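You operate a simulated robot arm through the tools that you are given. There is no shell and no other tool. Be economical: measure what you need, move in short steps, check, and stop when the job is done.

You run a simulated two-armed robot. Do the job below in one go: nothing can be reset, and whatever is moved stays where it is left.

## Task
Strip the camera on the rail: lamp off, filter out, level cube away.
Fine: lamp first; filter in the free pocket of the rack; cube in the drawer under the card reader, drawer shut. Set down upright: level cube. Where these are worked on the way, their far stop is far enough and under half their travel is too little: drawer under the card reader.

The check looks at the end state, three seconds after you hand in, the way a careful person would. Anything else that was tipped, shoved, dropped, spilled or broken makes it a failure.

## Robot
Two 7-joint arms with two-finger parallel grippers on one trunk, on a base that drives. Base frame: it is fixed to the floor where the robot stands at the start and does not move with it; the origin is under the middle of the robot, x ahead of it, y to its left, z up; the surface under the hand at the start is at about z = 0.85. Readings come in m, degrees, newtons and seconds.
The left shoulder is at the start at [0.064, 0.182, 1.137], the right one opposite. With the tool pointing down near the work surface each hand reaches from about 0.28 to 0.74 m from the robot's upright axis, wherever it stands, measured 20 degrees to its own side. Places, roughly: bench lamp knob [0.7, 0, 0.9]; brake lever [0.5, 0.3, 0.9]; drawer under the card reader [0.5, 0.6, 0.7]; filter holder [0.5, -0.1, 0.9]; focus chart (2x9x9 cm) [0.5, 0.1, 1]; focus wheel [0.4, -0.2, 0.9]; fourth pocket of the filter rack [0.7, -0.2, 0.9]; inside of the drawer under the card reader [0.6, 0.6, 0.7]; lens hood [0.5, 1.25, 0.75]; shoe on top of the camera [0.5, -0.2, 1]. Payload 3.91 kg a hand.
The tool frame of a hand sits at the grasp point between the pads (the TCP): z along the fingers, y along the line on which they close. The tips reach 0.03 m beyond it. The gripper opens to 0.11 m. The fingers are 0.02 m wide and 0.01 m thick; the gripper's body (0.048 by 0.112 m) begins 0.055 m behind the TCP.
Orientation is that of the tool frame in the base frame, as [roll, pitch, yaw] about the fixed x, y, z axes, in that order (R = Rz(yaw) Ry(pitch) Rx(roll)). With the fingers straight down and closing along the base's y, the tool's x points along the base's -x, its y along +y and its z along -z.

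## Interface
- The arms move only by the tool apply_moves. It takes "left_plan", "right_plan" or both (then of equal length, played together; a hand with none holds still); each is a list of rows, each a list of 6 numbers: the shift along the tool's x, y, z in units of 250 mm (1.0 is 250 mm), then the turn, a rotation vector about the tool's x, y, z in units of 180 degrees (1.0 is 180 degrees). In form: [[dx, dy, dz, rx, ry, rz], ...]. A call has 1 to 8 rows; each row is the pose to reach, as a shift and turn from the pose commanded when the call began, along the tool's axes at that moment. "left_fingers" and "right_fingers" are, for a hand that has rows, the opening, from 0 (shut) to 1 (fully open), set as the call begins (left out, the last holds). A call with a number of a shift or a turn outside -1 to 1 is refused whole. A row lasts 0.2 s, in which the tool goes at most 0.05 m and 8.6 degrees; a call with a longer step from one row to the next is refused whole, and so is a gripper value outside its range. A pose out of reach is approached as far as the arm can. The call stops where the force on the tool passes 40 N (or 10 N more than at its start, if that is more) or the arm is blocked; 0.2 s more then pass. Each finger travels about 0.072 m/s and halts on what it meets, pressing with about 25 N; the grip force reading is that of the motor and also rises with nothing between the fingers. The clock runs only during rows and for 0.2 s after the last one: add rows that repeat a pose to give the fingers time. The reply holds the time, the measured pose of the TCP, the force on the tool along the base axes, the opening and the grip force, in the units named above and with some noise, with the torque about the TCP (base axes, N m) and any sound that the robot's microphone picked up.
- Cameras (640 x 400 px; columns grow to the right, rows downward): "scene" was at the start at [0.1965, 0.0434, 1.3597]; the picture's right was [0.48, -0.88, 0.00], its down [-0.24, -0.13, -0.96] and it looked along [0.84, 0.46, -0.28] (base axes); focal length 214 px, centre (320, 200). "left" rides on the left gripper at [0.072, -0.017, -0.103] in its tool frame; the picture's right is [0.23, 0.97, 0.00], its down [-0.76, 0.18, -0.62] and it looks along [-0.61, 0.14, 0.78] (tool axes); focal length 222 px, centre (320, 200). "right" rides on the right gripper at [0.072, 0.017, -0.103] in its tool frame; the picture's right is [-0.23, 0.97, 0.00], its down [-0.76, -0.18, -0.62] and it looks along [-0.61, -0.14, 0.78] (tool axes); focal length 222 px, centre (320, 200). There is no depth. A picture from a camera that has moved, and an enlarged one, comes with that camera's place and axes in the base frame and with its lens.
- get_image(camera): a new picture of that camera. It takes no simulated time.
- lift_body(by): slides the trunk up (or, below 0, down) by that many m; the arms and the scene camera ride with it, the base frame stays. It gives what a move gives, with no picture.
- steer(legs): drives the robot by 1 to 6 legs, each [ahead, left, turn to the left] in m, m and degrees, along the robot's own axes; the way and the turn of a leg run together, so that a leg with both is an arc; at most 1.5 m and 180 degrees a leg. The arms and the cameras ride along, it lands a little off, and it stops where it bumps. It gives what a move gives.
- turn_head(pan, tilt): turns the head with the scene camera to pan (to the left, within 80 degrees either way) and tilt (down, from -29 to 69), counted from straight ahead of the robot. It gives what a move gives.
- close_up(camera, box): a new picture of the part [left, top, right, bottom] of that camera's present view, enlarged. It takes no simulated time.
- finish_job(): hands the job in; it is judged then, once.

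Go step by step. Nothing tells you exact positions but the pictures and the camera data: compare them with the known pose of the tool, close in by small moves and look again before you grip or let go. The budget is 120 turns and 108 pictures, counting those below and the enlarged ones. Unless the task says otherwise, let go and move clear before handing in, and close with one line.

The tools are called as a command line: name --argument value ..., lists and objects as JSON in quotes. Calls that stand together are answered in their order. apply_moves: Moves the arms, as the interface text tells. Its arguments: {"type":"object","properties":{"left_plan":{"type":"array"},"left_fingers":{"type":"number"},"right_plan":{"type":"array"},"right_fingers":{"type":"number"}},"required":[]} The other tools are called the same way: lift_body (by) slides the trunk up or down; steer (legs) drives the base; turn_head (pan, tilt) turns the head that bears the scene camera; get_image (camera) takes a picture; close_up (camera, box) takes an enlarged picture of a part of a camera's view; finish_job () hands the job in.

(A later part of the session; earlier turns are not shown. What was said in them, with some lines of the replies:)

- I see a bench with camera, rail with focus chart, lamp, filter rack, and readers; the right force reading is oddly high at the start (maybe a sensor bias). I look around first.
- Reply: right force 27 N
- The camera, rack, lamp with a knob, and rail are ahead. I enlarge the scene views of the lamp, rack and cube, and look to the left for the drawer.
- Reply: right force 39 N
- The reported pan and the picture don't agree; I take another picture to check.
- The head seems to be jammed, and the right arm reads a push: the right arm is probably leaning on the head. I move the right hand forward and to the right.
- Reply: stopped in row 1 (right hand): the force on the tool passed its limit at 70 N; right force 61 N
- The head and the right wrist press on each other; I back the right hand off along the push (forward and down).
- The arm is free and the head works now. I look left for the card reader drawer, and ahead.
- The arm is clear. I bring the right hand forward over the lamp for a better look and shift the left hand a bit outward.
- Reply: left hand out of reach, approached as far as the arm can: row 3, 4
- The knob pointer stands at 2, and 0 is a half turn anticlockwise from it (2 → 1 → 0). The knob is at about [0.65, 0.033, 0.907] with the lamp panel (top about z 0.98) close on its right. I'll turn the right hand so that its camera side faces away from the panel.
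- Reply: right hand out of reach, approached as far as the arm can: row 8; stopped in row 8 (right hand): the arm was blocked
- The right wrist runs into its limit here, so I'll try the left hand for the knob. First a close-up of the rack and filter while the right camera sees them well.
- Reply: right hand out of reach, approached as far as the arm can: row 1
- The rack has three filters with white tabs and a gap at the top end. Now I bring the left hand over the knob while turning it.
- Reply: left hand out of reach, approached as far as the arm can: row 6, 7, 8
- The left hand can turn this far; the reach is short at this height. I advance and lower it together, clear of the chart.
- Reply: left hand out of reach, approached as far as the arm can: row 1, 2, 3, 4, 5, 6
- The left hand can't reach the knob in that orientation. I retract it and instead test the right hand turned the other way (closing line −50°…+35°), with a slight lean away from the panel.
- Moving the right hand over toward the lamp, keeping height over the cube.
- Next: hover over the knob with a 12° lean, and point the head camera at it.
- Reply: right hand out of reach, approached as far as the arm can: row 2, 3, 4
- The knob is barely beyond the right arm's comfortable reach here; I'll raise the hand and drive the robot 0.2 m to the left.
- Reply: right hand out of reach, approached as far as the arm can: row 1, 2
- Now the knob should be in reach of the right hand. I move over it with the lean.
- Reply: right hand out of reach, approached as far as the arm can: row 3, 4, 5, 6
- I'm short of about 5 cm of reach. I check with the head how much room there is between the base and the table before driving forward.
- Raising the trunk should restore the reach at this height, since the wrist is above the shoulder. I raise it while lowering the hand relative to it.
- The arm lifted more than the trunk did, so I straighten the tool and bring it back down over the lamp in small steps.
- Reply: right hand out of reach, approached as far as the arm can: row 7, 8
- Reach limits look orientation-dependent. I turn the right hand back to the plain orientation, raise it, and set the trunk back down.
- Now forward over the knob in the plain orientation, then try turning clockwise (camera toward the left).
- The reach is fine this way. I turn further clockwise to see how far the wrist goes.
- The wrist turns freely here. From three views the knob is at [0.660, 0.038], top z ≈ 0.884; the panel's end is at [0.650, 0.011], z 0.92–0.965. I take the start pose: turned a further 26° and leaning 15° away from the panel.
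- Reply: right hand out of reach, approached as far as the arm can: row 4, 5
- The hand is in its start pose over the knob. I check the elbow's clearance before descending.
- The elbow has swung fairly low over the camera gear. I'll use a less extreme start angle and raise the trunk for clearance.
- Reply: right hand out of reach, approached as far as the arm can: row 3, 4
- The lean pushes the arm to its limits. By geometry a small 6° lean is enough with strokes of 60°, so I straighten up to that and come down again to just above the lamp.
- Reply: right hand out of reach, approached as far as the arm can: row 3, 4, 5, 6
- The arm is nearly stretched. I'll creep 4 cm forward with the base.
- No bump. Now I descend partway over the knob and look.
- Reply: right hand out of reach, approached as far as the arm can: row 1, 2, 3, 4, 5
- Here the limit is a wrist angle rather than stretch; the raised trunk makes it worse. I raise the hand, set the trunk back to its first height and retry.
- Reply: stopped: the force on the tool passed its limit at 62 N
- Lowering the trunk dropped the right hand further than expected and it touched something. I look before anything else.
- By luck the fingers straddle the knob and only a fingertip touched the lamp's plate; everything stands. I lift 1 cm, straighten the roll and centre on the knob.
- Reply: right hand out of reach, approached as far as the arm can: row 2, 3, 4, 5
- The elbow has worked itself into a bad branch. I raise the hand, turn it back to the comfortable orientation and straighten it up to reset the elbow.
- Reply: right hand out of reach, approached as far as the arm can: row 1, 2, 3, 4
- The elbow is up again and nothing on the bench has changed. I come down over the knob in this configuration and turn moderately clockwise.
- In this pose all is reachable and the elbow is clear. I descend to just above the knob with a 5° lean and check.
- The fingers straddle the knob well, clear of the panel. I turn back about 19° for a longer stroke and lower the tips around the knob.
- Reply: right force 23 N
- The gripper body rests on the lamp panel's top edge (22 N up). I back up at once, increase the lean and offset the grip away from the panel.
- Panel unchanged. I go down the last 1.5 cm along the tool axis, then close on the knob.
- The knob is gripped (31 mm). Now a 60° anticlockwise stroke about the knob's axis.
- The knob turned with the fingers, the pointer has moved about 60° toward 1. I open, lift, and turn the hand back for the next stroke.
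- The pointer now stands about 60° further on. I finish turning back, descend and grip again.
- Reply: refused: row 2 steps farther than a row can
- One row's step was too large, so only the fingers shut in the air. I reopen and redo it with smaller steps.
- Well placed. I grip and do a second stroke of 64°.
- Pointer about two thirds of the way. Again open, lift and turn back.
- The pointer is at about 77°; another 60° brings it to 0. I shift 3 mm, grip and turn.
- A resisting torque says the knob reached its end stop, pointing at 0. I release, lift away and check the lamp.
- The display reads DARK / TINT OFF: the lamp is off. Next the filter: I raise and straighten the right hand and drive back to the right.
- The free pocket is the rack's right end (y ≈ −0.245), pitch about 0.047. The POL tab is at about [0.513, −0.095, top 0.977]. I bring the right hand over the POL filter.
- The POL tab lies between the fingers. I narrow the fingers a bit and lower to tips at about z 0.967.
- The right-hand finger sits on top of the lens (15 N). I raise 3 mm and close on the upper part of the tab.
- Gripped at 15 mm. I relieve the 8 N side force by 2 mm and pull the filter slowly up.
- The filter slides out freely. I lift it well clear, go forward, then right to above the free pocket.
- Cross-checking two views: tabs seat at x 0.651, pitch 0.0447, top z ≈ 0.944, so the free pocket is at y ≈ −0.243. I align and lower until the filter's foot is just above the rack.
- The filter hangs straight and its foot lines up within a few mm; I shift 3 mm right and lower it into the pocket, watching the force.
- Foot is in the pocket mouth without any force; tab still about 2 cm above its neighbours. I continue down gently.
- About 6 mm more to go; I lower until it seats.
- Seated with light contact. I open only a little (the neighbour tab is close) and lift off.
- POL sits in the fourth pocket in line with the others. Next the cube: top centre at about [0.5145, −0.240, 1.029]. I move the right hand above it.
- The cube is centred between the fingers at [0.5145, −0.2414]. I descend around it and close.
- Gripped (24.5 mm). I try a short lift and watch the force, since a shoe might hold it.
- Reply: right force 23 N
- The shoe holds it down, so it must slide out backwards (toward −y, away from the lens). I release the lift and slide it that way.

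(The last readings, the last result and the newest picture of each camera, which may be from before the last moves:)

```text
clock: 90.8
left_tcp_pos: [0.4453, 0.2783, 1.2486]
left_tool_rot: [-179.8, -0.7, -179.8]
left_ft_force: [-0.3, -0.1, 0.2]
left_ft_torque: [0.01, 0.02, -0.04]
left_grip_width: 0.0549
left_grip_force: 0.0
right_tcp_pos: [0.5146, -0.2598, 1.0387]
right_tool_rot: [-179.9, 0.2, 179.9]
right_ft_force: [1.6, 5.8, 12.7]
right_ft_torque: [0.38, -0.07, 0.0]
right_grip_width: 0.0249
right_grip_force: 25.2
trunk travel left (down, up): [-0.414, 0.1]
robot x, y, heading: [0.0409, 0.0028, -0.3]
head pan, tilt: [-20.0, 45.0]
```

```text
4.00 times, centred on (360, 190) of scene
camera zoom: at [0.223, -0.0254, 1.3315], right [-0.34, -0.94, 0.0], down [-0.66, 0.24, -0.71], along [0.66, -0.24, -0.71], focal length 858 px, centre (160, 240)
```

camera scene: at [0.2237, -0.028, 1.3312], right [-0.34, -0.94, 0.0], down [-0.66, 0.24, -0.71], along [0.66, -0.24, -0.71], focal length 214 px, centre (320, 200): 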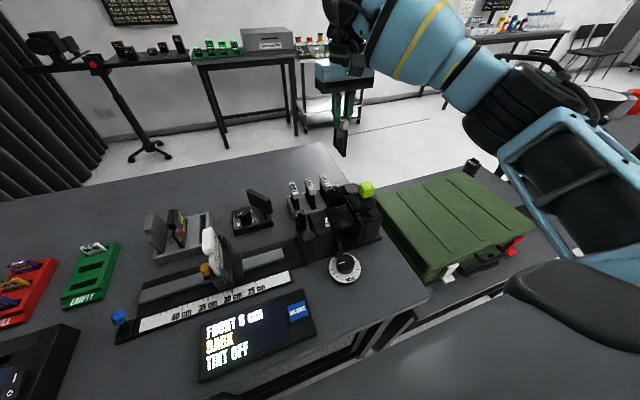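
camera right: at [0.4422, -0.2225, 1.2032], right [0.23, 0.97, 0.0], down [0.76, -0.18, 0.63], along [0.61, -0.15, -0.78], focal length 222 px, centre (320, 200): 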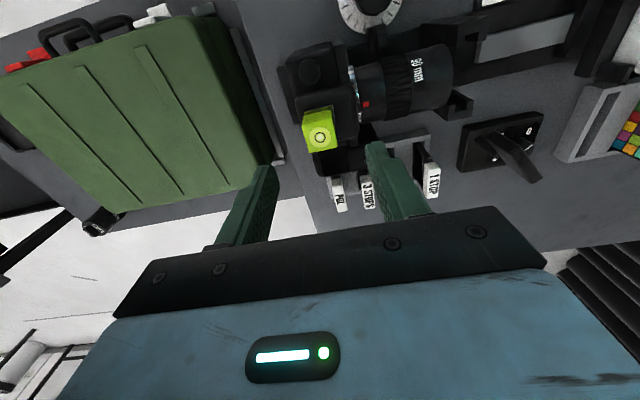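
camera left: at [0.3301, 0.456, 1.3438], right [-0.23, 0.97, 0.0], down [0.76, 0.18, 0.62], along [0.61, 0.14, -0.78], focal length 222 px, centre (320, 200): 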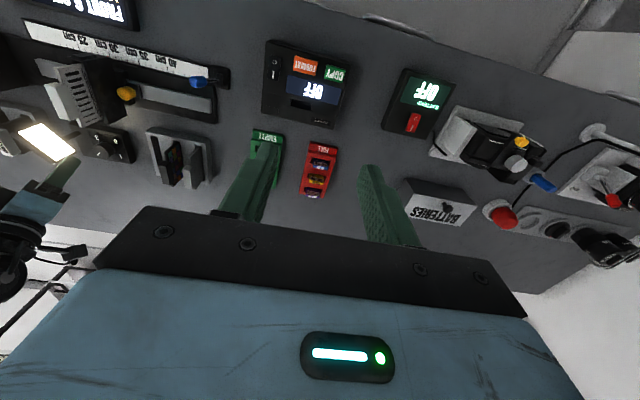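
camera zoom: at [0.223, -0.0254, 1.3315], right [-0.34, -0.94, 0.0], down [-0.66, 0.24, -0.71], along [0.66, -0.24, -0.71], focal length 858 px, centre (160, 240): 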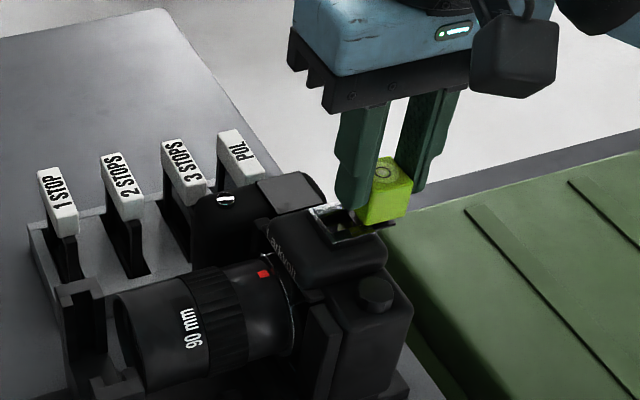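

It slides out. I continue 2.5 cm further back, slightly less pressed, then lift.

apply_moves --right_plan '[[0, -0.03, -0.004, 0, 0, 0], [0, -0.06, -0.004, 0, 0, 0], [0, -0.09, -0.004, 0, 0, 0], [0, -0.1, -0.06, 0, 0, 0], [0, -0.1, -0.14, 0, 0, 0], [0, -0.1, -0.3, 0, 0, 0]]'

close_up --camera "right" --box '[200, 60, 440, 210]'

```text
clock: 92.2
left_tcp_pos: [0.4459, 0.276, 1.2496]
left_tool_rot: [-179.8, -0.7, -179.9]
left_ft_force: [-0.7, -0.1, 0.5]
left_ft_torque: [-0.02, 0.0, 0.0]
left_grip_width: 0.0551
left_grip_force: 0.0
right_tcp_pos: [0.5132, -0.2842, 1.111]
right_tool_rot: [-179.6, 0.1, 179.9]
right_ft_force: [-0.3, 0.3, -0.9]
right_ft_torque: [-0.02, 0.02, -0.02]
right_grip_width: 0.0247
right_grip_force: 24.7
trunk travel left (down, up): [-0.414, 0.1]
robot x, y, heading: [0.0406, 0.0034, -0.2]
head pan, tilt: [-20.0, 45.0]
```

```text
2.67 times, centred on (320, 135) of right
camera zoom: at [0.4412, -0.2666, 1.2153], right [0.23, 0.97, 0.0], down [0.76, -0.18, 0.62], along [0.61, -0.15, -0.78], focal length 592 px, centre (320, 373)
```

zoom: 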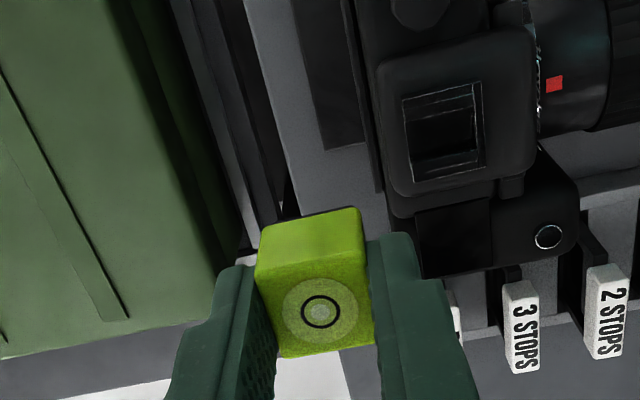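

The level cube is free and upright in the right hand. I back off from the bench and drive left to face the drawer.

steer --legs '[[-0.34, 0, 0], [0, 0.5, 0]]'

turn_head --pan 5 --tilt 40

get_image --camera "scene"

```text
clock: 99.1
left_tcp_pos: [0.1035, 0.7873, 1.2483]
left_tool_rot: [-179.9, -0.8, 179.8]
left_ft_force: [-1.0, -0.4, -0.7]
left_ft_torque: [0.01, -0.01, 0.02]
left_grip_width: 0.0551
left_grip_force: 0.1
right_tcp_pos: [0.1672, 0.2255, 1.1108]
right_tool_rot: [-179.8, 0.1, 179.4]
right_ft_force: [0.5, -0.5, -0.4]
right_ft_torque: [0.0, 0.01, -0.03]
right_grip_width: 0.0247
right_grip_force: 25.3
trunk travel left (down, up): [-0.414, 0.1]
robot x, y, heading: [-0.3043, 0.5166, -0.5]
head pan, tilt: [-20.0, 45.0]
```

```text
clock: 100.0
left_tcp_pos: [0.1034, 0.788, 1.2484]
left_tool_rot: [-179.9, -0.6, 179.9]
left_ft_force: [0.2, -0.8, -0.3]
left_ft_torque: [0.02, 0.03, 0.05]
left_grip_width: 0.0549
left_grip_force: 0.1
right_tcp_pos: [0.1695, 0.2256, 1.1105]
right_tool_rot: [-179.8, 0.1, 179.4]
right_ft_force: [-0.5, -0.1, 0.0]
right_ft_torque: [-0.02, -0.06, -0.01]
right_grip_width: 0.0245
right_grip_force: 25.0
trunk travel left (down, up): [-0.414, 0.1]
robot x, y, heading: [-0.3045, 0.5136, -0.6]
head pan, tilt: [5.0, 40.0]
```

```text
21 pictures are left
camera scene: at [-0.1121, 0.521, 1.3385], right [0.08, -1.0, 0.0], down [-0.64, -0.05, -0.77], along [0.76, 0.06, -0.64], focal length 214 px, centre (320, 200)
```

scene: 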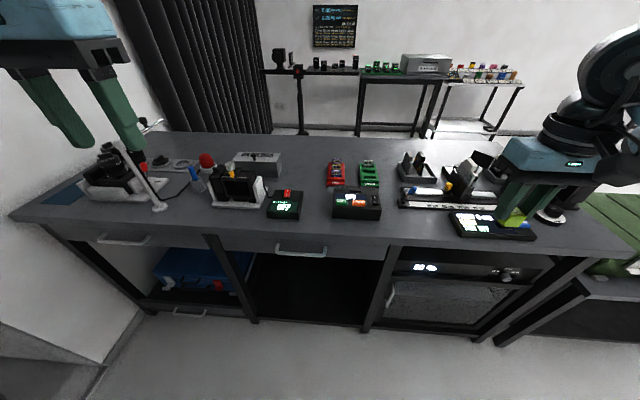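

The drawer under the card reader is the middle one with a bar handle at about [0.28, 0.61, 0.8]. I zoom in on it.

close_up --camera "scene" --box '[220, 200, 400, 300]'

```text
3.56 times, centred on (310, 250) of scene
camera zoom: at [-0.1121, 0.521, 1.3385], right [0.08, -1.0, 0.0], down [-0.64, -0.05, -0.77], along [0.76, 0.06, -0.64], focal length 763 px, centre (356, 22)
```

zoom: 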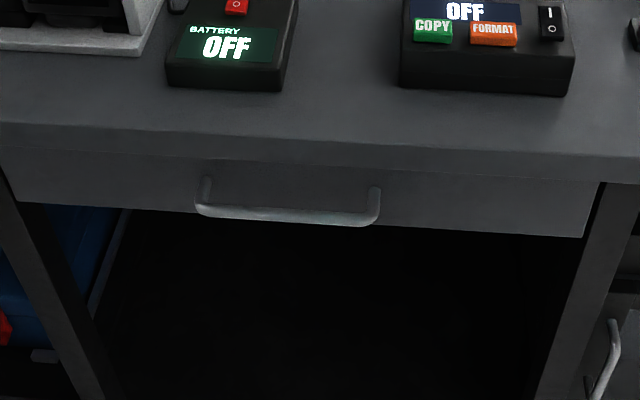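

Handle bar estimated at [0.282, 0.61, 0.779], protruding about 3 cm from the front. I'll grip it with the left hand pointing forward-down at 45° with the fingers closing in the vertical plane; first half of the turn now.

apply_moves --left_plan '[[-0.02, -0.06, 0.07, 0, 0, -0.047], [-0.045, -0.12, 0.14, 0, 0, -0.094], [-0.07, -0.19, 0.22, 0, 0, -0.141], [-0.095, -0.25, 0.29, 0, 0, -0.188], [-0.12, -0.32, 0.37, 0, 0, -0.235], [-0.14, -0.38, 0.44, 0, 0, -0.282], [-0.165, -0.45, 0.52, 0, 0, -0.329], [-0.19, -0.51, 0.59, 0, 0, -0.376]]' --left_fingers 0.36

apply_moves --left_plan '[[0, 0, 0, 0.0412, -0.0081, -0.0196], [0, 0, 0, 0.0824, -0.0162, -0.0392], [0, 0, 0, 0.1236, -0.0243, -0.0588], [0, 0, 0, 0.1647, -0.0325, -0.0784], [0, 0, 0, 0.2059, -0.0406, -0.098], [0, 0, 0, 0.2471, -0.0487, -0.1176], [0, 0, 0, 0.2471, -0.0487, -0.1176]]'

```text
clock: 101.8
left_tcp_pos: [0.1484, 0.6582, 1.1009]
left_tool_rot: [179.4, -0.5, -112.4]
left_ft_force: [-0.4, -0.3, -0.5]
left_ft_torque: [0.01, -0.04, 0.01]
left_grip_width: 0.0396
left_grip_force: 0.0
right_tcp_pos: [0.168, 0.2234, 1.1097]
right_tool_rot: [-179.8, 0.2, 179.4]
right_ft_force: [-0.4, 0.4, -0.8]
right_ft_torque: [-0.06, 0.01, 0.0]
right_grip_width: 0.0247
right_grip_force: 25.1
trunk travel left (down, up): [-0.414, 0.1]
robot x, y, heading: [-0.3037, 0.5183, -0.4]
head pan, tilt: [5.0, 40.0]
```

```text
clock: 103.4
left_tcp_pos: [0.1499, 0.6594, 1.0997]
left_tool_rot: [-135.7, -0.3, -90.2]
left_ft_force: [-0.4, 0.5, -0.4]
left_ft_torque: [0.01, -0.05, 0.04]
left_grip_width: 0.0394
left_grip_force: 0.0
right_tcp_pos: [0.1672, 0.2256, 1.1098]
right_tool_rot: [-179.9, 0.1, 179.4]
right_ft_force: [-0.5, -0.5, 0.0]
right_ft_torque: [0.03, -0.03, -0.02]
right_grip_width: 0.0244
right_grip_force: 24.9
trunk travel left (down, up): [-0.414, 0.1]
robot x, y, heading: [-0.3071, 0.5181, -0.6]
head pan, tilt: [5.0, 40.0]
```

Orientation reached. Now down to the pre-grasp point in front of the handle.

apply_moves --left_plan '[[0.027, 0.075, 0.135, 0, 0, 0], [0.054, 0.15, 0.27, 0, 0, 0], [0.081, 0.225, 0.41, 0, 0, 0], [0.108, 0.3, 0.54, 0, 0, 0], [0.135, 0.375, 0.68, 0, 0, 0], [0.162, 0.45, 0.81, 0, 0, 0], [0.188, 0.522, 0.949, 0, 0, 0]]'

close_up --camera "scene" --box '[220, 190, 400, 290]'

get_image --camera "left"

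```text
clock: 105.0
left_tcp_pos: [0.2251, 0.6099, 0.8398]
left_tool_rot: [-135.6, 0.0, -90.1]
left_ft_force: [1.4, 0.1, -0.4]
left_ft_torque: [-0.01, -0.03, 0.01]
left_grip_width: 0.0396
left_grip_force: 0.0
right_tcp_pos: [0.1684, 0.2262, 1.1107]
right_tool_rot: [-179.9, 0.0, 179.4]
right_ft_force: [0.6, 0.4, -0.6]
right_ft_torque: [0.0, 0.02, 0.05]
right_grip_width: 0.0243
right_grip_force: 24.9
trunk travel left (down, up): [-0.414, 0.1]
robot x, y, heading: [-0.3061, 0.5186, -0.6]
head pan, tilt: [5.0, 40.0]
```

```text
3.56 times, centred on (310, 240) of scene
camera zoom: at [-0.1116, 0.5209, 1.3384], right [0.08, -1.0, 0.0], down [-0.64, -0.05, -0.77], along [0.76, 0.06, -0.64], focal length 763 px, centre (356, 58)
```

zoom: 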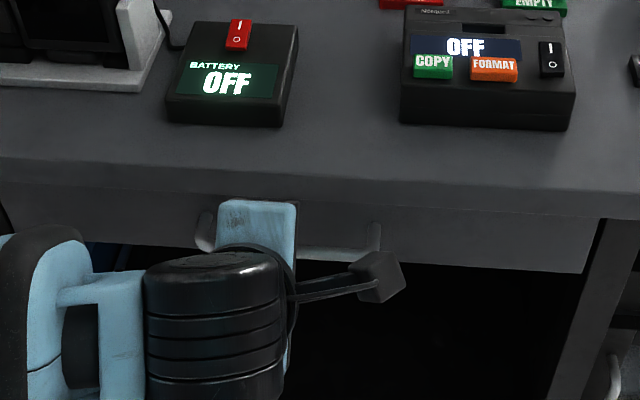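

```text
18 pictures are left
camera left: at [0.1623, 0.5396, 0.9272], right [-0.7, -0.23, -0.68], down [-0.56, 0.76, 0.32], along [0.45, 0.6, -0.66], focal length 222 px, centre (320, 200)
```

left: 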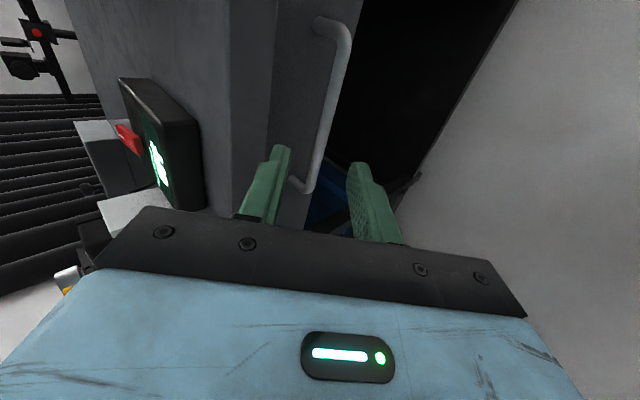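

The bar lies between the fingers, consistent with [0.282, 0.54–0.68, 0.779]. I narrow the fingers a bit, advance along the tool axis onto it, and close.

apply_moves --left_plan '[[0, 0.004, 0.08, 0, 0, 0], [0, 0.008, 0.16, 0, 0, 0], [0, 0.008, 0.22, 0, 0, 0], [0, 0.008, 0.264, 0, 0, 0], [0, 0.008, 0.264, 0, 0, 0]]' --left_fingers 0.28

apply_moves --left_plan '[[0, 0, 0, 0, 0, 0], [0, 0, 0, 0, 0, 0]]' --left_fingers 0.0

close_up --camera "left" --box '[200, 60, 440, 210]'

```text
clock: 106.2
left_tcp_pos: [0.267, 0.6106, 0.7916]
left_tool_rot: [-135.6, 0.0, -90.1]
left_ft_force: [-0.5, 0.0, 0.8]
left_ft_torque: [-0.01, -0.01, 0.0]
left_grip_width: 0.0307
left_grip_force: 0.1
right_tcp_pos: [0.169, 0.2247, 1.1099]
right_tool_rot: [-179.8, 0.1, 179.4]
right_ft_force: [-0.3, -0.4, 0.1]
right_ft_torque: [0.01, -0.03, 0.0]
right_grip_width: 0.0248
right_grip_force: 25.7
trunk travel left (down, up): [-0.414, 0.1]
robot x, y, heading: [-0.308, 0.5178, -0.5]
head pan, tilt: [5.0, 40.0]
```

```text
clock: 106.8
left_tcp_pos: [0.2677, 0.6122, 0.7926]
left_tool_rot: [-135.6, -0.1, -90.2]
left_ft_force: [-0.3, 1.3, -0.2]
left_ft_torque: [0.02, 0.0, -0.02]
left_grip_width: 0.0
left_grip_force: 24.3
right_tcp_pos: [0.1686, 0.2253, 1.1116]
right_tool_rot: [-179.9, 0.1, 179.4]
right_ft_force: [0.3, -0.4, 0.1]
right_ft_torque: [0.0, 0.04, 0.02]
right_grip_width: 0.0246
right_grip_force: 24.7
trunk travel left (down, up): [-0.414, 0.1]
robot x, y, heading: [-0.3059, 0.517, -0.6]
head pan, tilt: [5.0, 40.0]
```

```text
2.67 times, centred on (320, 135) of left
camera zoom: at [0.2053, 0.5408, 0.8778], right [-0.7, -0.23, -0.68], down [-0.56, 0.76, 0.32], along [0.45, 0.6, -0.66], focal length 592 px, centre (320, 373)
```

zoom: 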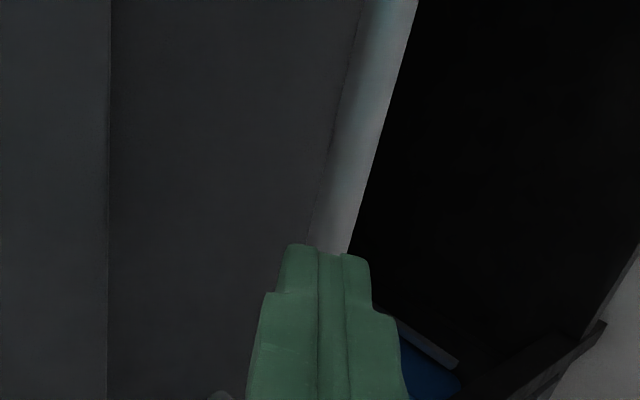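

The fingers shut on nothing: the bar is still just ahead of the tips. I reopen, back slightly is not needed, and advance 3 cm further.

apply_moves --left_plan '[[0, 0, -0.06, 0, 0, 0], [0, 0.012, -0.06, 0, 0, 0], [0, 0.012, 0.0, 0, 0, 0], [0, 0.012, 0.06, 0, 0, 0], [0, 0.012, 0.1, 0, 0, 0], [0, 0.012, 0.12, 0, 0, 0]]' --left_fingers 0.32

apply_moves --left_plan '[[0, 0, 0, 0, 0, 0], [0, 0, 0, 0, 0, 0]]' --left_fingers 0.0

```text
clock: 108.2
left_tcp_pos: [0.2859, 0.6105, 0.7678]
left_tool_rot: [-135.6, -0.1, -90.2]
left_ft_force: [-1.0, -0.3, -1.1]
left_ft_torque: [-0.04, 0.02, -0.04]
left_grip_width: 0.0353
left_grip_force: 0.1
right_tcp_pos: [0.1674, 0.2251, 1.1104]
right_tool_rot: [-179.7, 0.1, 179.4]
right_ft_force: [-0.3, -0.4, 0.3]
right_ft_torque: [0.0, -0.01, 0.02]
right_grip_width: 0.0247
right_grip_force: 25.0
trunk travel left (down, up): [-0.414, 0.1]
robot x, y, heading: [-0.3019, 0.515, -0.5]
head pan, tilt: [5.0, 40.0]
```

```text
clock: 108.8
left_tcp_pos: [0.2878, 0.6107, 0.7674]
left_tool_rot: [-135.6, -0.2, -90.2]
left_ft_force: [1.0, -0.4, 1.4]
left_ft_torque: [0.09, -0.07, 0.09]
left_grip_width: 0.0115
left_grip_force: 44.9
right_tcp_pos: [0.1667, 0.2246, 1.1103]
right_tool_rot: [-179.8, 0.1, 179.4]
right_ft_force: [0.0, 0.4, -0.3]
right_ft_torque: [-0.01, 0.01, 0.01]
right_grip_width: 0.0247
right_grip_force: 24.7
trunk travel left (down, up): [-0.414, 0.1]
robot x, y, heading: [-0.3028, 0.5198, -0.3]
head pan, tilt: [5.0, 40.0]
```

The handle is gripped (11.5 mm). I pull the drawer straight back 16 cm.

apply_moves --left_plan '[[0, 0.057, -0.056, 0, 0, 0], [0, 0.114, -0.112, 0, 0, 0], [0, 0.171, -0.168, 0, 0, 0], [0, 0.228, -0.224, 0, 0, 0], [0, 0.285, -0.28, 0, 0, 0], [0, 0.342, -0.336, 0, 0, 0], [0, 0.4, -0.392, 0, 0, 0], [0, 0.457, -0.448, 0, 0, 0]]'

get_image --camera "scene"

```text
clock: 110.6
left_tcp_pos: [0.1248, 0.6107, 0.7679]
left_tool_rot: [-135.8, -0.2, -90.3]
left_ft_force: [-1.5, -11.9, -4.6]
left_ft_torque: [-0.01, 0.03, 0.06]
left_grip_width: 0.0118
left_grip_force: 45.2
right_tcp_pos: [0.1681, 0.2243, 1.1096]
right_tool_rot: [-179.9, 0.1, 179.4]
right_ft_force: [0.2, 0.0, -0.3]
right_ft_torque: [0.0, -0.04, -0.02]
right_grip_width: 0.0248
right_grip_force: 25.2
trunk travel left (down, up): [-0.414, 0.1]
robot x, y, heading: [-0.3035, 0.5158, -0.6]
head pan, tilt: [5.0, 40.0]
```

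```text
16 pictures are left
camera scene: at [-0.1122, 0.5199, 1.3384], right [0.08, -1.0, 0.0], down [-0.64, -0.05, -0.77], along [0.76, 0.06, -0.64], focal length 214 px, centre (320, 200)
```

scene: 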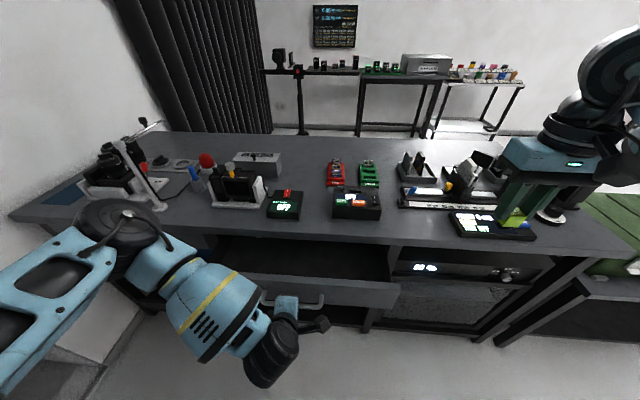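

The drawer is open 16 cm. I pull further toward its far stop.

apply_moves --left_plan '[[0, 0.057, -0.056, 0, 0, 0], [0, 0.114, -0.112, 0, 0, 0], [0, 0.171, -0.168, 0, 0, 0], [0, 0.228, -0.224, 0, 0, 0], [0, 0.285, -0.28, 0, 0, 0], [0, 0.342, -0.336, 0, 0, 0]]'

close_up --camera "scene" --box '[190, 200, 430, 350]'

```text
clock: 112.0
left_tcp_pos: [0.0029, 0.6109, 0.7691]
left_tool_rot: [-136.0, -0.1, -90.3]
left_ft_force: [-1.8, -18.2, -14.2]
left_ft_torque: [-0.36, 0.18, -0.3]
left_grip_width: 0.0115
left_grip_force: 45.3
right_tcp_pos: [0.1687, 0.2242, 1.1095]
right_tool_rot: [-179.9, 0.1, 179.4]
right_ft_force: [-0.2, 0.3, -1.0]
right_ft_torque: [0.02, -0.01, 0.01]
right_grip_width: 0.0248
right_grip_force: 24.4
trunk travel left (down, up): [-0.414, 0.1]
robot x, y, heading: [-0.3073, 0.516, -0.6]
head pan, tilt: [5.0, 40.0]
```

```text
2.67 times, centred on (310, 275) of scene
camera zoom: at [-0.1121, 0.5194, 1.3384], right [0.08, -1.0, 0.0], down [-0.64, -0.05, -0.77], along [0.76, 0.06, -0.64], focal length 572 px, centre (347, 0)
```

zoom: 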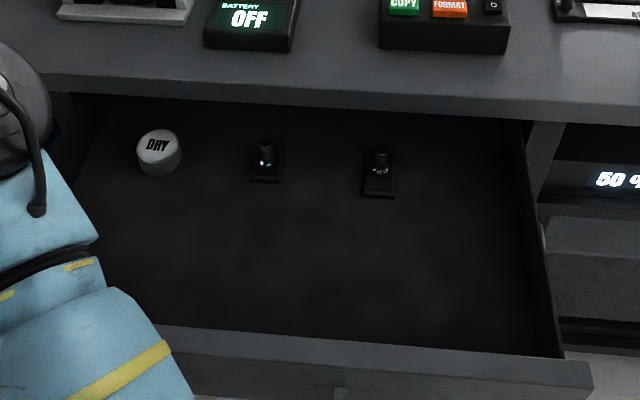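

The drawer is open about 28 cm with a few items at its back and free room in front. The left hand keeps the handle; the right hand brings the cube over the free floor.

apply_moves --right_plan '[[0, 0.13, 0.02, 0, 0, 0], [0, 0.26, 0.08, 0, 0, 0], [0, 0.39, 0.16, 0, 0, 0], [0, 0.52, 0.26, 0, 0, 0], [0, 0.65, 0.37, 0, 0, 0], [0, 0.78, 0.48, 0, 0, 0], [0, 0.91, 0.6, 0, 0, 0], [0, 0.98, 0.76, 0, 0, 0]]'

close_up --camera "scene" --box '[190, 180, 470, 355]'

get_image --camera "right"

```text
clock: 113.8
left_tcp_pos: [0.0034, 0.6113, 0.7677]
left_tool_rot: [-135.7, -0.1, -90.2]
left_ft_force: [-0.2, -19.2, -19.0]
left_ft_torque: [-0.59, 0.25, -0.41]
left_grip_width: 0.0117
left_grip_force: 44.6
right_tcp_pos: [0.1733, 0.4714, 0.9178]
right_tool_rot: [-179.8, 0.1, 179.4]
right_ft_force: [-0.1, 0.3, -0.5]
right_ft_torque: [0.01, 0.02, 0.01]
right_grip_width: 0.0246
right_grip_force: 25.6
trunk travel left (down, up): [-0.414, 0.1]
robot x, y, heading: [-0.3024, 0.515, -0.6]
head pan, tilt: [5.0, 40.0]
```

```text
2.29 times, centred on (330, 268) of scene
camera zoom: at [-0.1112, 0.5194, 1.3383], right [0.08, -1.0, 0.0], down [-0.64, -0.05, -0.77], along [0.76, 0.06, -0.64], focal length 490 px, centre (297, 46)
```

zoom: 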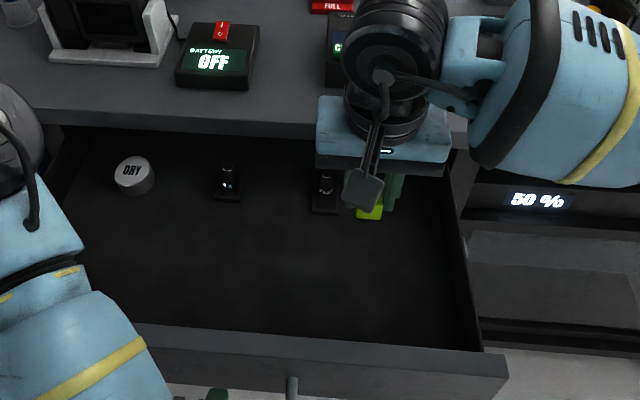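

```text
13 pictures are left
camera right: at [0.1014, 0.4889, 1.0221], right [0.24, 0.97, 0.0], down [0.76, -0.18, 0.62], along [0.61, -0.15, -0.78], focal length 222 px, centre (320, 200)
```

right: 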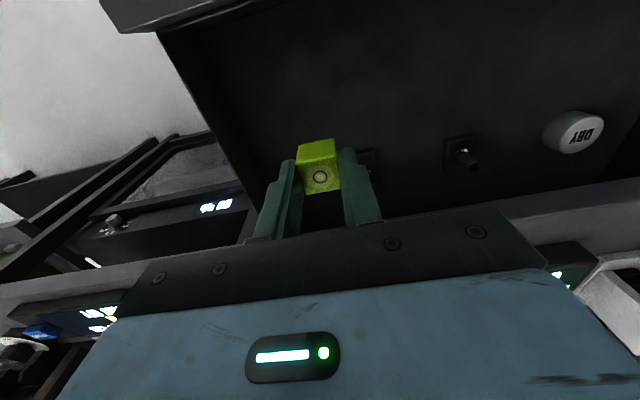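

Free floor below; the nearest item is about 9 cm behind. I shift 2 cm toward the front and descend most of the way.

apply_moves --right_plan '[[0.04, 0, 0.1, 0, 0, 0], [0.08, 0, 0.22, 0, 0, 0], [0.08, 0, 0.34, 0, 0, 0], [0.08, 0, 0.44, 0, 0, 0], [0.08, 0, 0.5, 0, 0, 0]]'

close_up --camera "right" --box '[200, 80, 440, 230]'

```text
clock: 115.0
left_tcp_pos: [0.0043, 0.6108, 0.7677]
left_tool_rot: [-135.8, -0.1, -90.2]
left_ft_force: [0.7, -20.2, -18.8]
left_ft_torque: [-0.41, 0.2, -0.26]
left_grip_width: 0.0116
left_grip_force: 45.2
right_tcp_pos: [0.1527, 0.4666, 0.7935]
right_tool_rot: [-180.0, 0.0, 179.5]
right_ft_force: [-0.6, -0.9, -1.1]
right_ft_torque: [0.04, 0.0, 0.0]
right_grip_width: 0.0245
right_grip_force: 24.8
trunk travel left (down, up): [-0.414, 0.1]
robot x, y, heading: [-0.3088, 0.5162, -0.7]
head pan, tilt: [5.0, 40.0]
```

```text
2.67 times, centred on (320, 155) of right
camera zoom: at [0.0795, 0.4865, 0.8977], right [0.24, 0.97, 0.0], down [0.76, -0.18, 0.62], along [0.61, -0.15, -0.78], focal length 592 px, centre (320, 320)
```

zoom: 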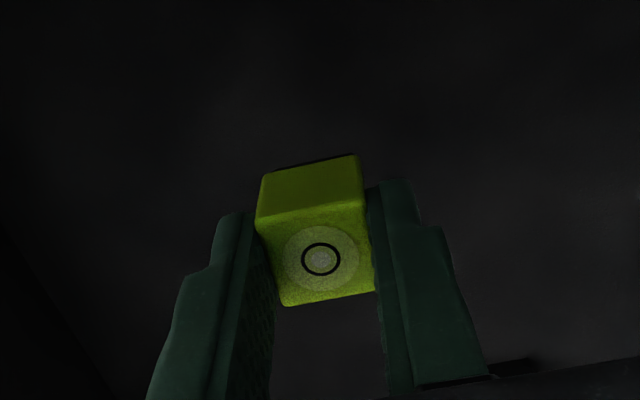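

I lower further in small steps, watching for floor contact.

apply_moves --right_plan '[[0, 0, 0.015, 0, 0, 0], [0, 0, 0.03, 0, 0, 0], [0, 0, 0.045, 0, 0, 0], [0, 0, 0.06, 0, 0, 0], [0, 0, 0.075, 0, 0, 0]]'

```text
clock: 116.2
left_tcp_pos: [0.0051, 0.6119, 0.7691]
left_tool_rot: [-135.7, -0.1, -90.1]
left_ft_force: [0.4, -20.0, -17.6]
left_ft_torque: [-0.34, 0.23, -0.18]
left_grip_width: 0.0117
left_grip_force: 44.9
right_tcp_pos: [0.1522, 0.4681, 0.7758]
right_tool_rot: [-179.9, 0.0, 179.5]
right_ft_force: [-1.5, 0.2, 0.3]
right_ft_torque: [-0.01, 0.01, 0.03]
right_grip_width: 0.0248
right_grip_force: 24.0
trunk travel left (down, up): [-0.414, 0.1]
robot x, y, heading: [-0.3075, 0.5161, -0.3]
head pan, tilt: [5.0, 40.0]
```

apply_moves --right_plan '[[0, 0, 0.012, 0, 0, 0], [0, 0, 0.024, 0, 0, 0], [0, 0, 0.036, 0, 0, 0], [0, 0, 0.048, 0, 0, 0]]'

```text
clock: 117.2
left_tcp_pos: [0.0058, 0.6111, 0.769]
left_tool_rot: [-135.8, -0.1, -90.1]
left_ft_force: [-0.2, -19.2, -17.4]
left_ft_torque: [-0.26, 0.24, -0.15]
left_grip_width: 0.0118
left_grip_force: 45.3
right_tcp_pos: [0.1508, 0.4686, 0.7634]
right_tool_rot: [-179.9, 0.0, 179.4]
right_ft_force: [-0.2, -0.5, -0.6]
right_ft_torque: [0.02, 0.0, 0.03]
right_grip_width: 0.0244
right_grip_force: 24.7
trunk travel left (down, up): [-0.414, 0.1]
robot x, y, heading: [-0.3049, 0.5164, -0.5]
head pan, tilt: [5.0, 40.0]
```

No contact yet; continuing.

apply_moves --right_plan '[[0, 0, 0.012, 0, 0, 0], [0, 0, 0.024, 0, 0, 0], [0, 0, 0.036, 0, 0, 0], [0, 0, 0.048, 0, 0, 0]]'

close_up --camera "right" --box '[200, 80, 440, 230]'

```text
clock: 118.2
left_tcp_pos: [0.0035, 0.6104, 0.7683]
left_tool_rot: [-135.9, -0.1, -90.2]
left_ft_force: [3.2, -19.4, -27.4]
left_ft_torque: [0.0, 0.22, 0.17]
left_grip_width: 0.0118
left_grip_force: 45.1
right_tcp_pos: [0.1528, 0.4685, 0.7531]
right_tool_rot: [-179.9, 0.2, 179.5]
right_ft_force: [-1.0, -4.2, 24.0]
right_ft_torque: [-0.14, -0.03, 0.0]
right_grip_width: 0.0246
right_grip_force: 24.8
trunk travel left (down, up): [-0.414, 0.1]
robot x, y, heading: [-0.3058, 0.518, -0.7]
head pan, tilt: [5.0, 40.0]
```

```text
2.67 times, centred on (320, 155) of right
camera zoom: at [0.0797, 0.4872, 0.857], right [0.24, 0.97, 0.0], down [0.76, -0.18, 0.63], along [0.61, -0.15, -0.78], focal length 592 px, centre (320, 320)
```

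zoom: 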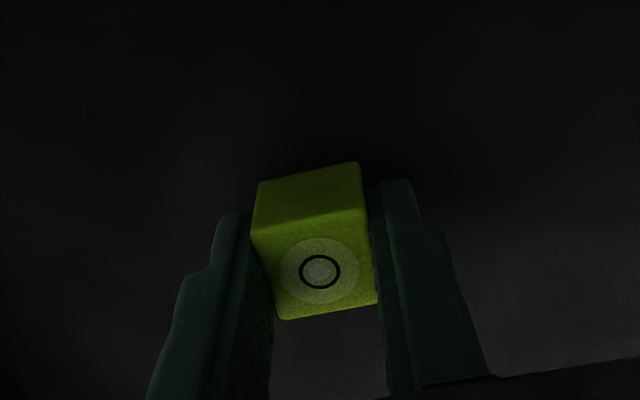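

Floor contact. I ease off 1.5 mm, open, and lift the hand away.

apply_moves --right_plan '[[0, 0, -0.006, 0, 0, 0], [0, 0, -0.006, 0, 0, 0]]'

apply_moves --right_plan '[[0, 0, 0, 0, 0, 0], [0, 0, 0, 0, 0, 0], [0, 0, -0.1, 0, 0, 0], [0, 0, -0.26, 0, 0, 0], [0, 0, -0.42, 0, 0, 0], [0, 0, -0.6, 0, 0, 0]]' --right_fingers 0.5

close_up --camera "right" --box '[160, 40, 480, 240]'

```text
clock: 118.8
left_tcp_pos: [0.0032, 0.6115, 0.7688]
left_tool_rot: [-135.9, -0.1, -90.2]
left_ft_force: [-5.8, -17.7, -18.3]
left_ft_torque: [0.39, 0.33, 0.54]
left_grip_width: 0.0115
left_grip_force: 44.8
right_tcp_pos: [0.1507, 0.4684, 0.7529]
right_tool_rot: [-179.9, 0.1, 179.3]
right_ft_force: [5.2, 0.5, 10.1]
right_ft_torque: [0.01, -0.29, 0.01]
right_grip_width: 0.0243
right_grip_force: 25.2
trunk travel left (down, up): [-0.414, 0.1]
robot x, y, heading: [-0.3083, 0.5204, -0.6]
head pan, tilt: [5.0, 40.0]
```

```text
clock: 120.2
left_tcp_pos: [0.0049, 0.6108, 0.769]
left_tool_rot: [-135.8, -0.2, -90.3]
left_ft_force: [0.3, -16.9, -16.5]
left_ft_torque: [-0.58, 0.16, -0.51]
left_grip_width: 0.0114
left_grip_force: 44.8
right_tcp_pos: [0.1514, 0.4708, 0.9031]
right_tool_rot: [-179.9, 0.0, 179.4]
right_ft_force: [-0.8, 0.4, 0.4]
right_ft_torque: [-0.02, -0.03, 0.04]
right_grip_width: 0.0549
right_grip_force: 0.0
trunk travel left (down, up): [-0.414, 0.1]
robot x, y, heading: [-0.3056, 0.5177, -0.6]
head pan, tilt: [5.0, 40.0]
```

```text
2.00 times, centred on (320, 140) of right
camera zoom: at [0.0802, 0.4894, 1.008], right [0.24, 0.97, 0.0], down [0.76, -0.18, 0.62], along [0.61, -0.15, -0.78], focal length 444 px, centre (320, 320)
```

zoom: 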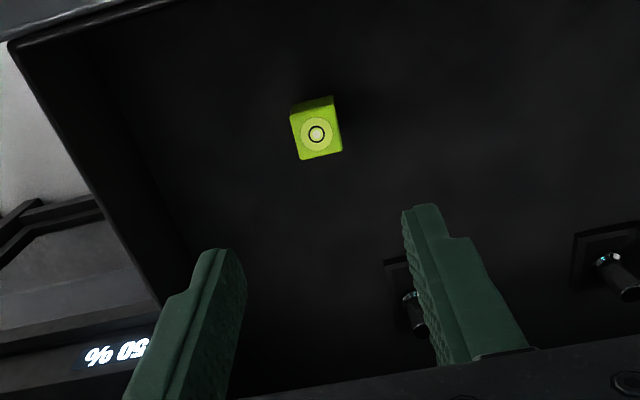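

The cube stands upright on the drawer floor. I move the right hand out of the way, then push the drawer shut slowly with the left.

apply_moves --right_plan '[[0, 0, -0.18, 0, 0, 0], [0, 0, -0.36, 0, 0, 0], [0, 0, -0.54, 0, 0, 0], [0, -0.18, -0.7, 0, 0, 0], [0, -0.36, -0.78, 0, 0, 0], [0, -0.54, -0.8, 0, 0, 0], [0, -0.72, -0.8, 0, 0, 0], [0, -0.88, -0.8, 0, 0, 0]]'

apply_moves --left_plan '[[0, -0.04, 0.039, 0, 0, 0], [0, -0.09, 0.088, 0, 0, 0], [0, -0.143, 0.14, 0, 0, 0], [0, -0.2, 0.196, 0, 0, 0], [0, -0.257, 0.252, 0, 0, 0], [0, -0.314, 0.308, 0, 0, 0], [0, -0.365, 0.358, 0, 0, 0], [0, -0.4, 0.392, 0, 0, 0]]'

close_up --camera "scene" --box '[190, 180, 470, 355]'

```text
refused: row 4 steps farther than a row can; nothing moved
```

```text
clock: 122.0
left_tcp_pos: [0.1461, 0.6113, 0.7681]
left_tool_rot: [-135.7, -0.1, -90.3]
left_ft_force: [-0.1, -11.4, -1.4]
left_ft_torque: [-0.23, 0.02, -0.1]
left_grip_width: 0.0118
left_grip_force: 45.0
right_tcp_pos: [0.1516, 0.4709, 0.9041]
right_tool_rot: [-179.8, 0.1, 179.3]
right_ft_force: [0.4, -0.5, 0.0]
right_ft_torque: [-0.02, 0.02, -0.01]
right_grip_width: 0.0549
right_grip_force: 0.1
trunk travel left (down, up): [-0.414, 0.1]
robot x, y, heading: [-0.3044, 0.5145, -0.3]
head pan, tilt: [5.0, 40.0]
```

```text
2.29 times, centred on (330, 268) of scene
camera zoom: at [-0.1119, 0.5201, 1.3385], right [0.08, -1.0, 0.0], down [-0.64, -0.05, -0.77], along [0.76, 0.06, -0.64], focal length 490 px, centre (297, 46)
```

zoom: 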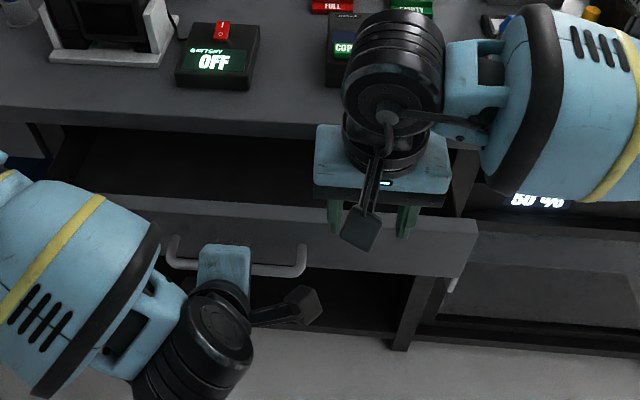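

The right-hand retreat was refused, but it hovers clear above the drawer. I lift it out now with valid steps, before closing on.

apply_moves --right_plan '[[0, 0, -0.17, 0, 0, 0], [0, 0, -0.34, 0, 0, 0], [0, 0, -0.5, 0, 0, 0], [0, -0.14, -0.6, 0, 0, 0], [0, -0.3, -0.66, 0, 0, 0], [0, -0.46, -0.68, 0, 0, 0], [0, -0.62, -0.68, 0, 0, 0], [0, -0.78, -0.68, 0, 0, 0]]'

apply_moves --left_plan '[[0, -0.04, 0.039, 0, 0, 0], [0, -0.09, 0.088, 0, 0, 0], [0, -0.143, 0.14, 0, 0, 0], [0, -0.2, 0.196, 0, 0, 0], [0, -0.257, 0.252, 0, 0, 0], [0, -0.314, 0.308, 0, 0, 0], [0, -0.365, 0.358, 0, 0, 0], [0, -0.4, 0.392, 0, 0, 0]]'

close_up --camera "scene" --box '[190, 180, 470, 355]'

```text
clock: 123.8
left_tcp_pos: [0.1449, 0.611, 0.7689]
left_tool_rot: [-135.7, -0.1, -90.1]
left_ft_force: [-0.3, -10.5, 7.0]
left_ft_torque: [0.47, -0.18, 0.46]
left_grip_width: 0.0116
left_grip_force: 45.5
right_tcp_pos: [0.1448, 0.2761, 1.075]
right_tool_rot: [-179.9, 0.2, 179.5]
right_ft_force: [0.3, -0.4, 0.2]
right_ft_torque: [0.0, 0.0, 0.0]
right_grip_width: 0.0548
right_grip_force: 0.1
trunk travel left (down, up): [-0.414, 0.1]
robot x, y, heading: [-0.3031, 0.5195, -0.6]
head pan, tilt: [5.0, 40.0]
```

```text
clock: 125.6
left_tcp_pos: [0.2865, 0.6117, 0.7681]
left_tool_rot: [-135.6, -0.1, -90.2]
left_ft_force: [2.4, -6.2, -0.9]
left_ft_torque: [0.08, -0.11, 0.14]
left_grip_width: 0.0116
left_grip_force: 44.2
right_tcp_pos: [0.1465, 0.2763, 1.0743]
right_tool_rot: [-179.8, 0.1, 179.4]
right_ft_force: [-0.1, 0.6, 0.5]
right_ft_torque: [0.0, 0.0, 0.0]
right_grip_width: 0.0548
right_grip_force: 0.1
trunk travel left (down, up): [-0.414, 0.1]
robot x, y, heading: [-0.3066, 0.519, -0.7]
head pan, tilt: [5.0, 40.0]
```

```text
2.29 times, centred on (330, 268) of scene
camera zoom: at [-0.1116, 0.5206, 1.3384], right [0.08, -1.0, 0.0], down [-0.64, -0.05, -0.77], along [0.76, 0.06, -0.64], focal length 490 px, centre (297, 46)
```

zoom: 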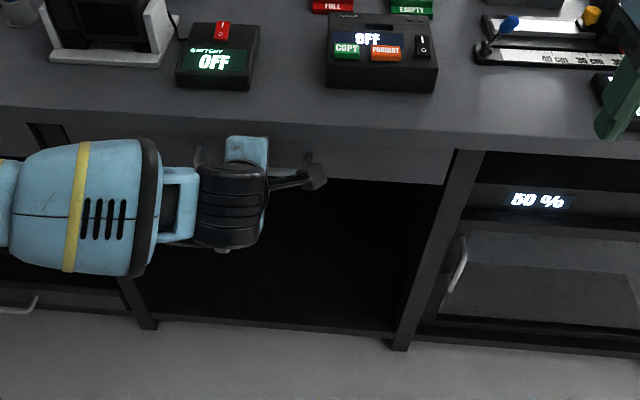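

Nearly shut; I push a few millimetres more until it resists.

apply_moves --left_plan '[[0, -0.009, 0.009, 0, 0, 0], [0, -0.018, 0.018, 0, 0, 0], [0, -0.024, 0.024, 0, 0, 0]]'

```text
clock: 126.3
left_tcp_pos: [0.2873, 0.6118, 0.7678]
left_tool_rot: [-136.0, -0.1, -90.2]
left_ft_force: [-22.9, 5.8, 17.4]
left_ft_torque: [0.52, 0.16, 0.51]
left_grip_width: 0.0118
left_grip_force: 44.6
right_tcp_pos: [0.1435, 0.2776, 1.0768]
right_tool_rot: [-179.8, 0.3, 179.4]
right_ft_force: [0.0, 0.5, -0.3]
right_ft_torque: [0.0, -0.02, -0.04]
right_grip_width: 0.055
right_grip_force: 0.1
trunk travel left (down, up): [-0.414, 0.1]
robot x, y, heading: [-0.3044, 0.5184, -0.5]
head pan, tilt: [5.0, 40.0]
stopped in row 3 (left hand): the force on the tool passed its limit at 44 N (the readings are from after the stop); the commanded pose is now the measured one
```

It is against its stop: shut. I release the handle and withdraw the left hand.

apply_moves --left_plan '[[0, 0, 0, 0, 0, 0], [0, 0, 0, 0, 0, 0], [0, 0, -0.1, 0, 0, 0], [0, 0, -0.25, 0, 0, 0], [0, 0, -0.42, 0, 0, 0], [0, 0, -0.6, 0, 0, 0], [0, 0, -0.78, 0, 0, 0]]' --left_fingers 0.32

get_image --camera "scene"

```text
clock: 127.9
left_tcp_pos: [0.1533, 0.6138, 0.9086]
left_tool_rot: [-136.1, 0.1, -90.2]
left_ft_force: [-0.2, 0.8, 0.3]
left_ft_torque: [0.0, -0.03, 0.01]
left_grip_width: 0.035
left_grip_force: 0.0
right_tcp_pos: [0.1446, 0.2772, 1.0754]
right_tool_rot: [-179.8, 0.1, 179.5]
right_ft_force: [0.6, -0.3, -1.2]
right_ft_torque: [0.02, 0.02, -0.01]
right_grip_width: 0.0553
right_grip_force: 0.1
trunk travel left (down, up): [-0.414, 0.1]
robot x, y, heading: [-0.3078, 0.5147, -0.5]
head pan, tilt: [5.0, 40.0]
```

```text
7 pictures are left
camera scene: at [-0.1132, 0.5213, 1.3386], right [0.08, -1.0, 0.0], down [-0.64, -0.05, -0.77], along [0.76, 0.06, -0.64], focal length 214 px, centre (320, 200)
```

scene: 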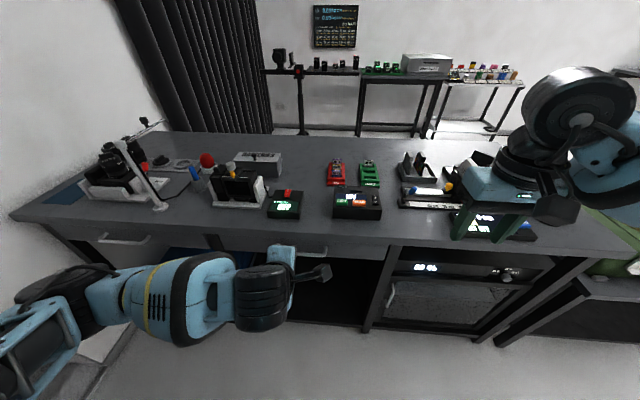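

The lamp knob is at 0, with the camera's display showing DARK / TINT OFF. The POL filter is in the fourth pocket of the rack. The level cube was set down upright in the drawer under the card reader. The drawer is shut against its stop and both hands are clear, so I hand in.

finish_job

```text
The job is handed in.
```

I turned the lamp off, put the POL filter in the rack's free pocket, and set the level cube upright in the drawer, which is shut; I did not reopen it to check the cube. On the way, the right hand twice pressed on the lamp (one contact reached 62 N), and in the pictures the lamp had not moved.
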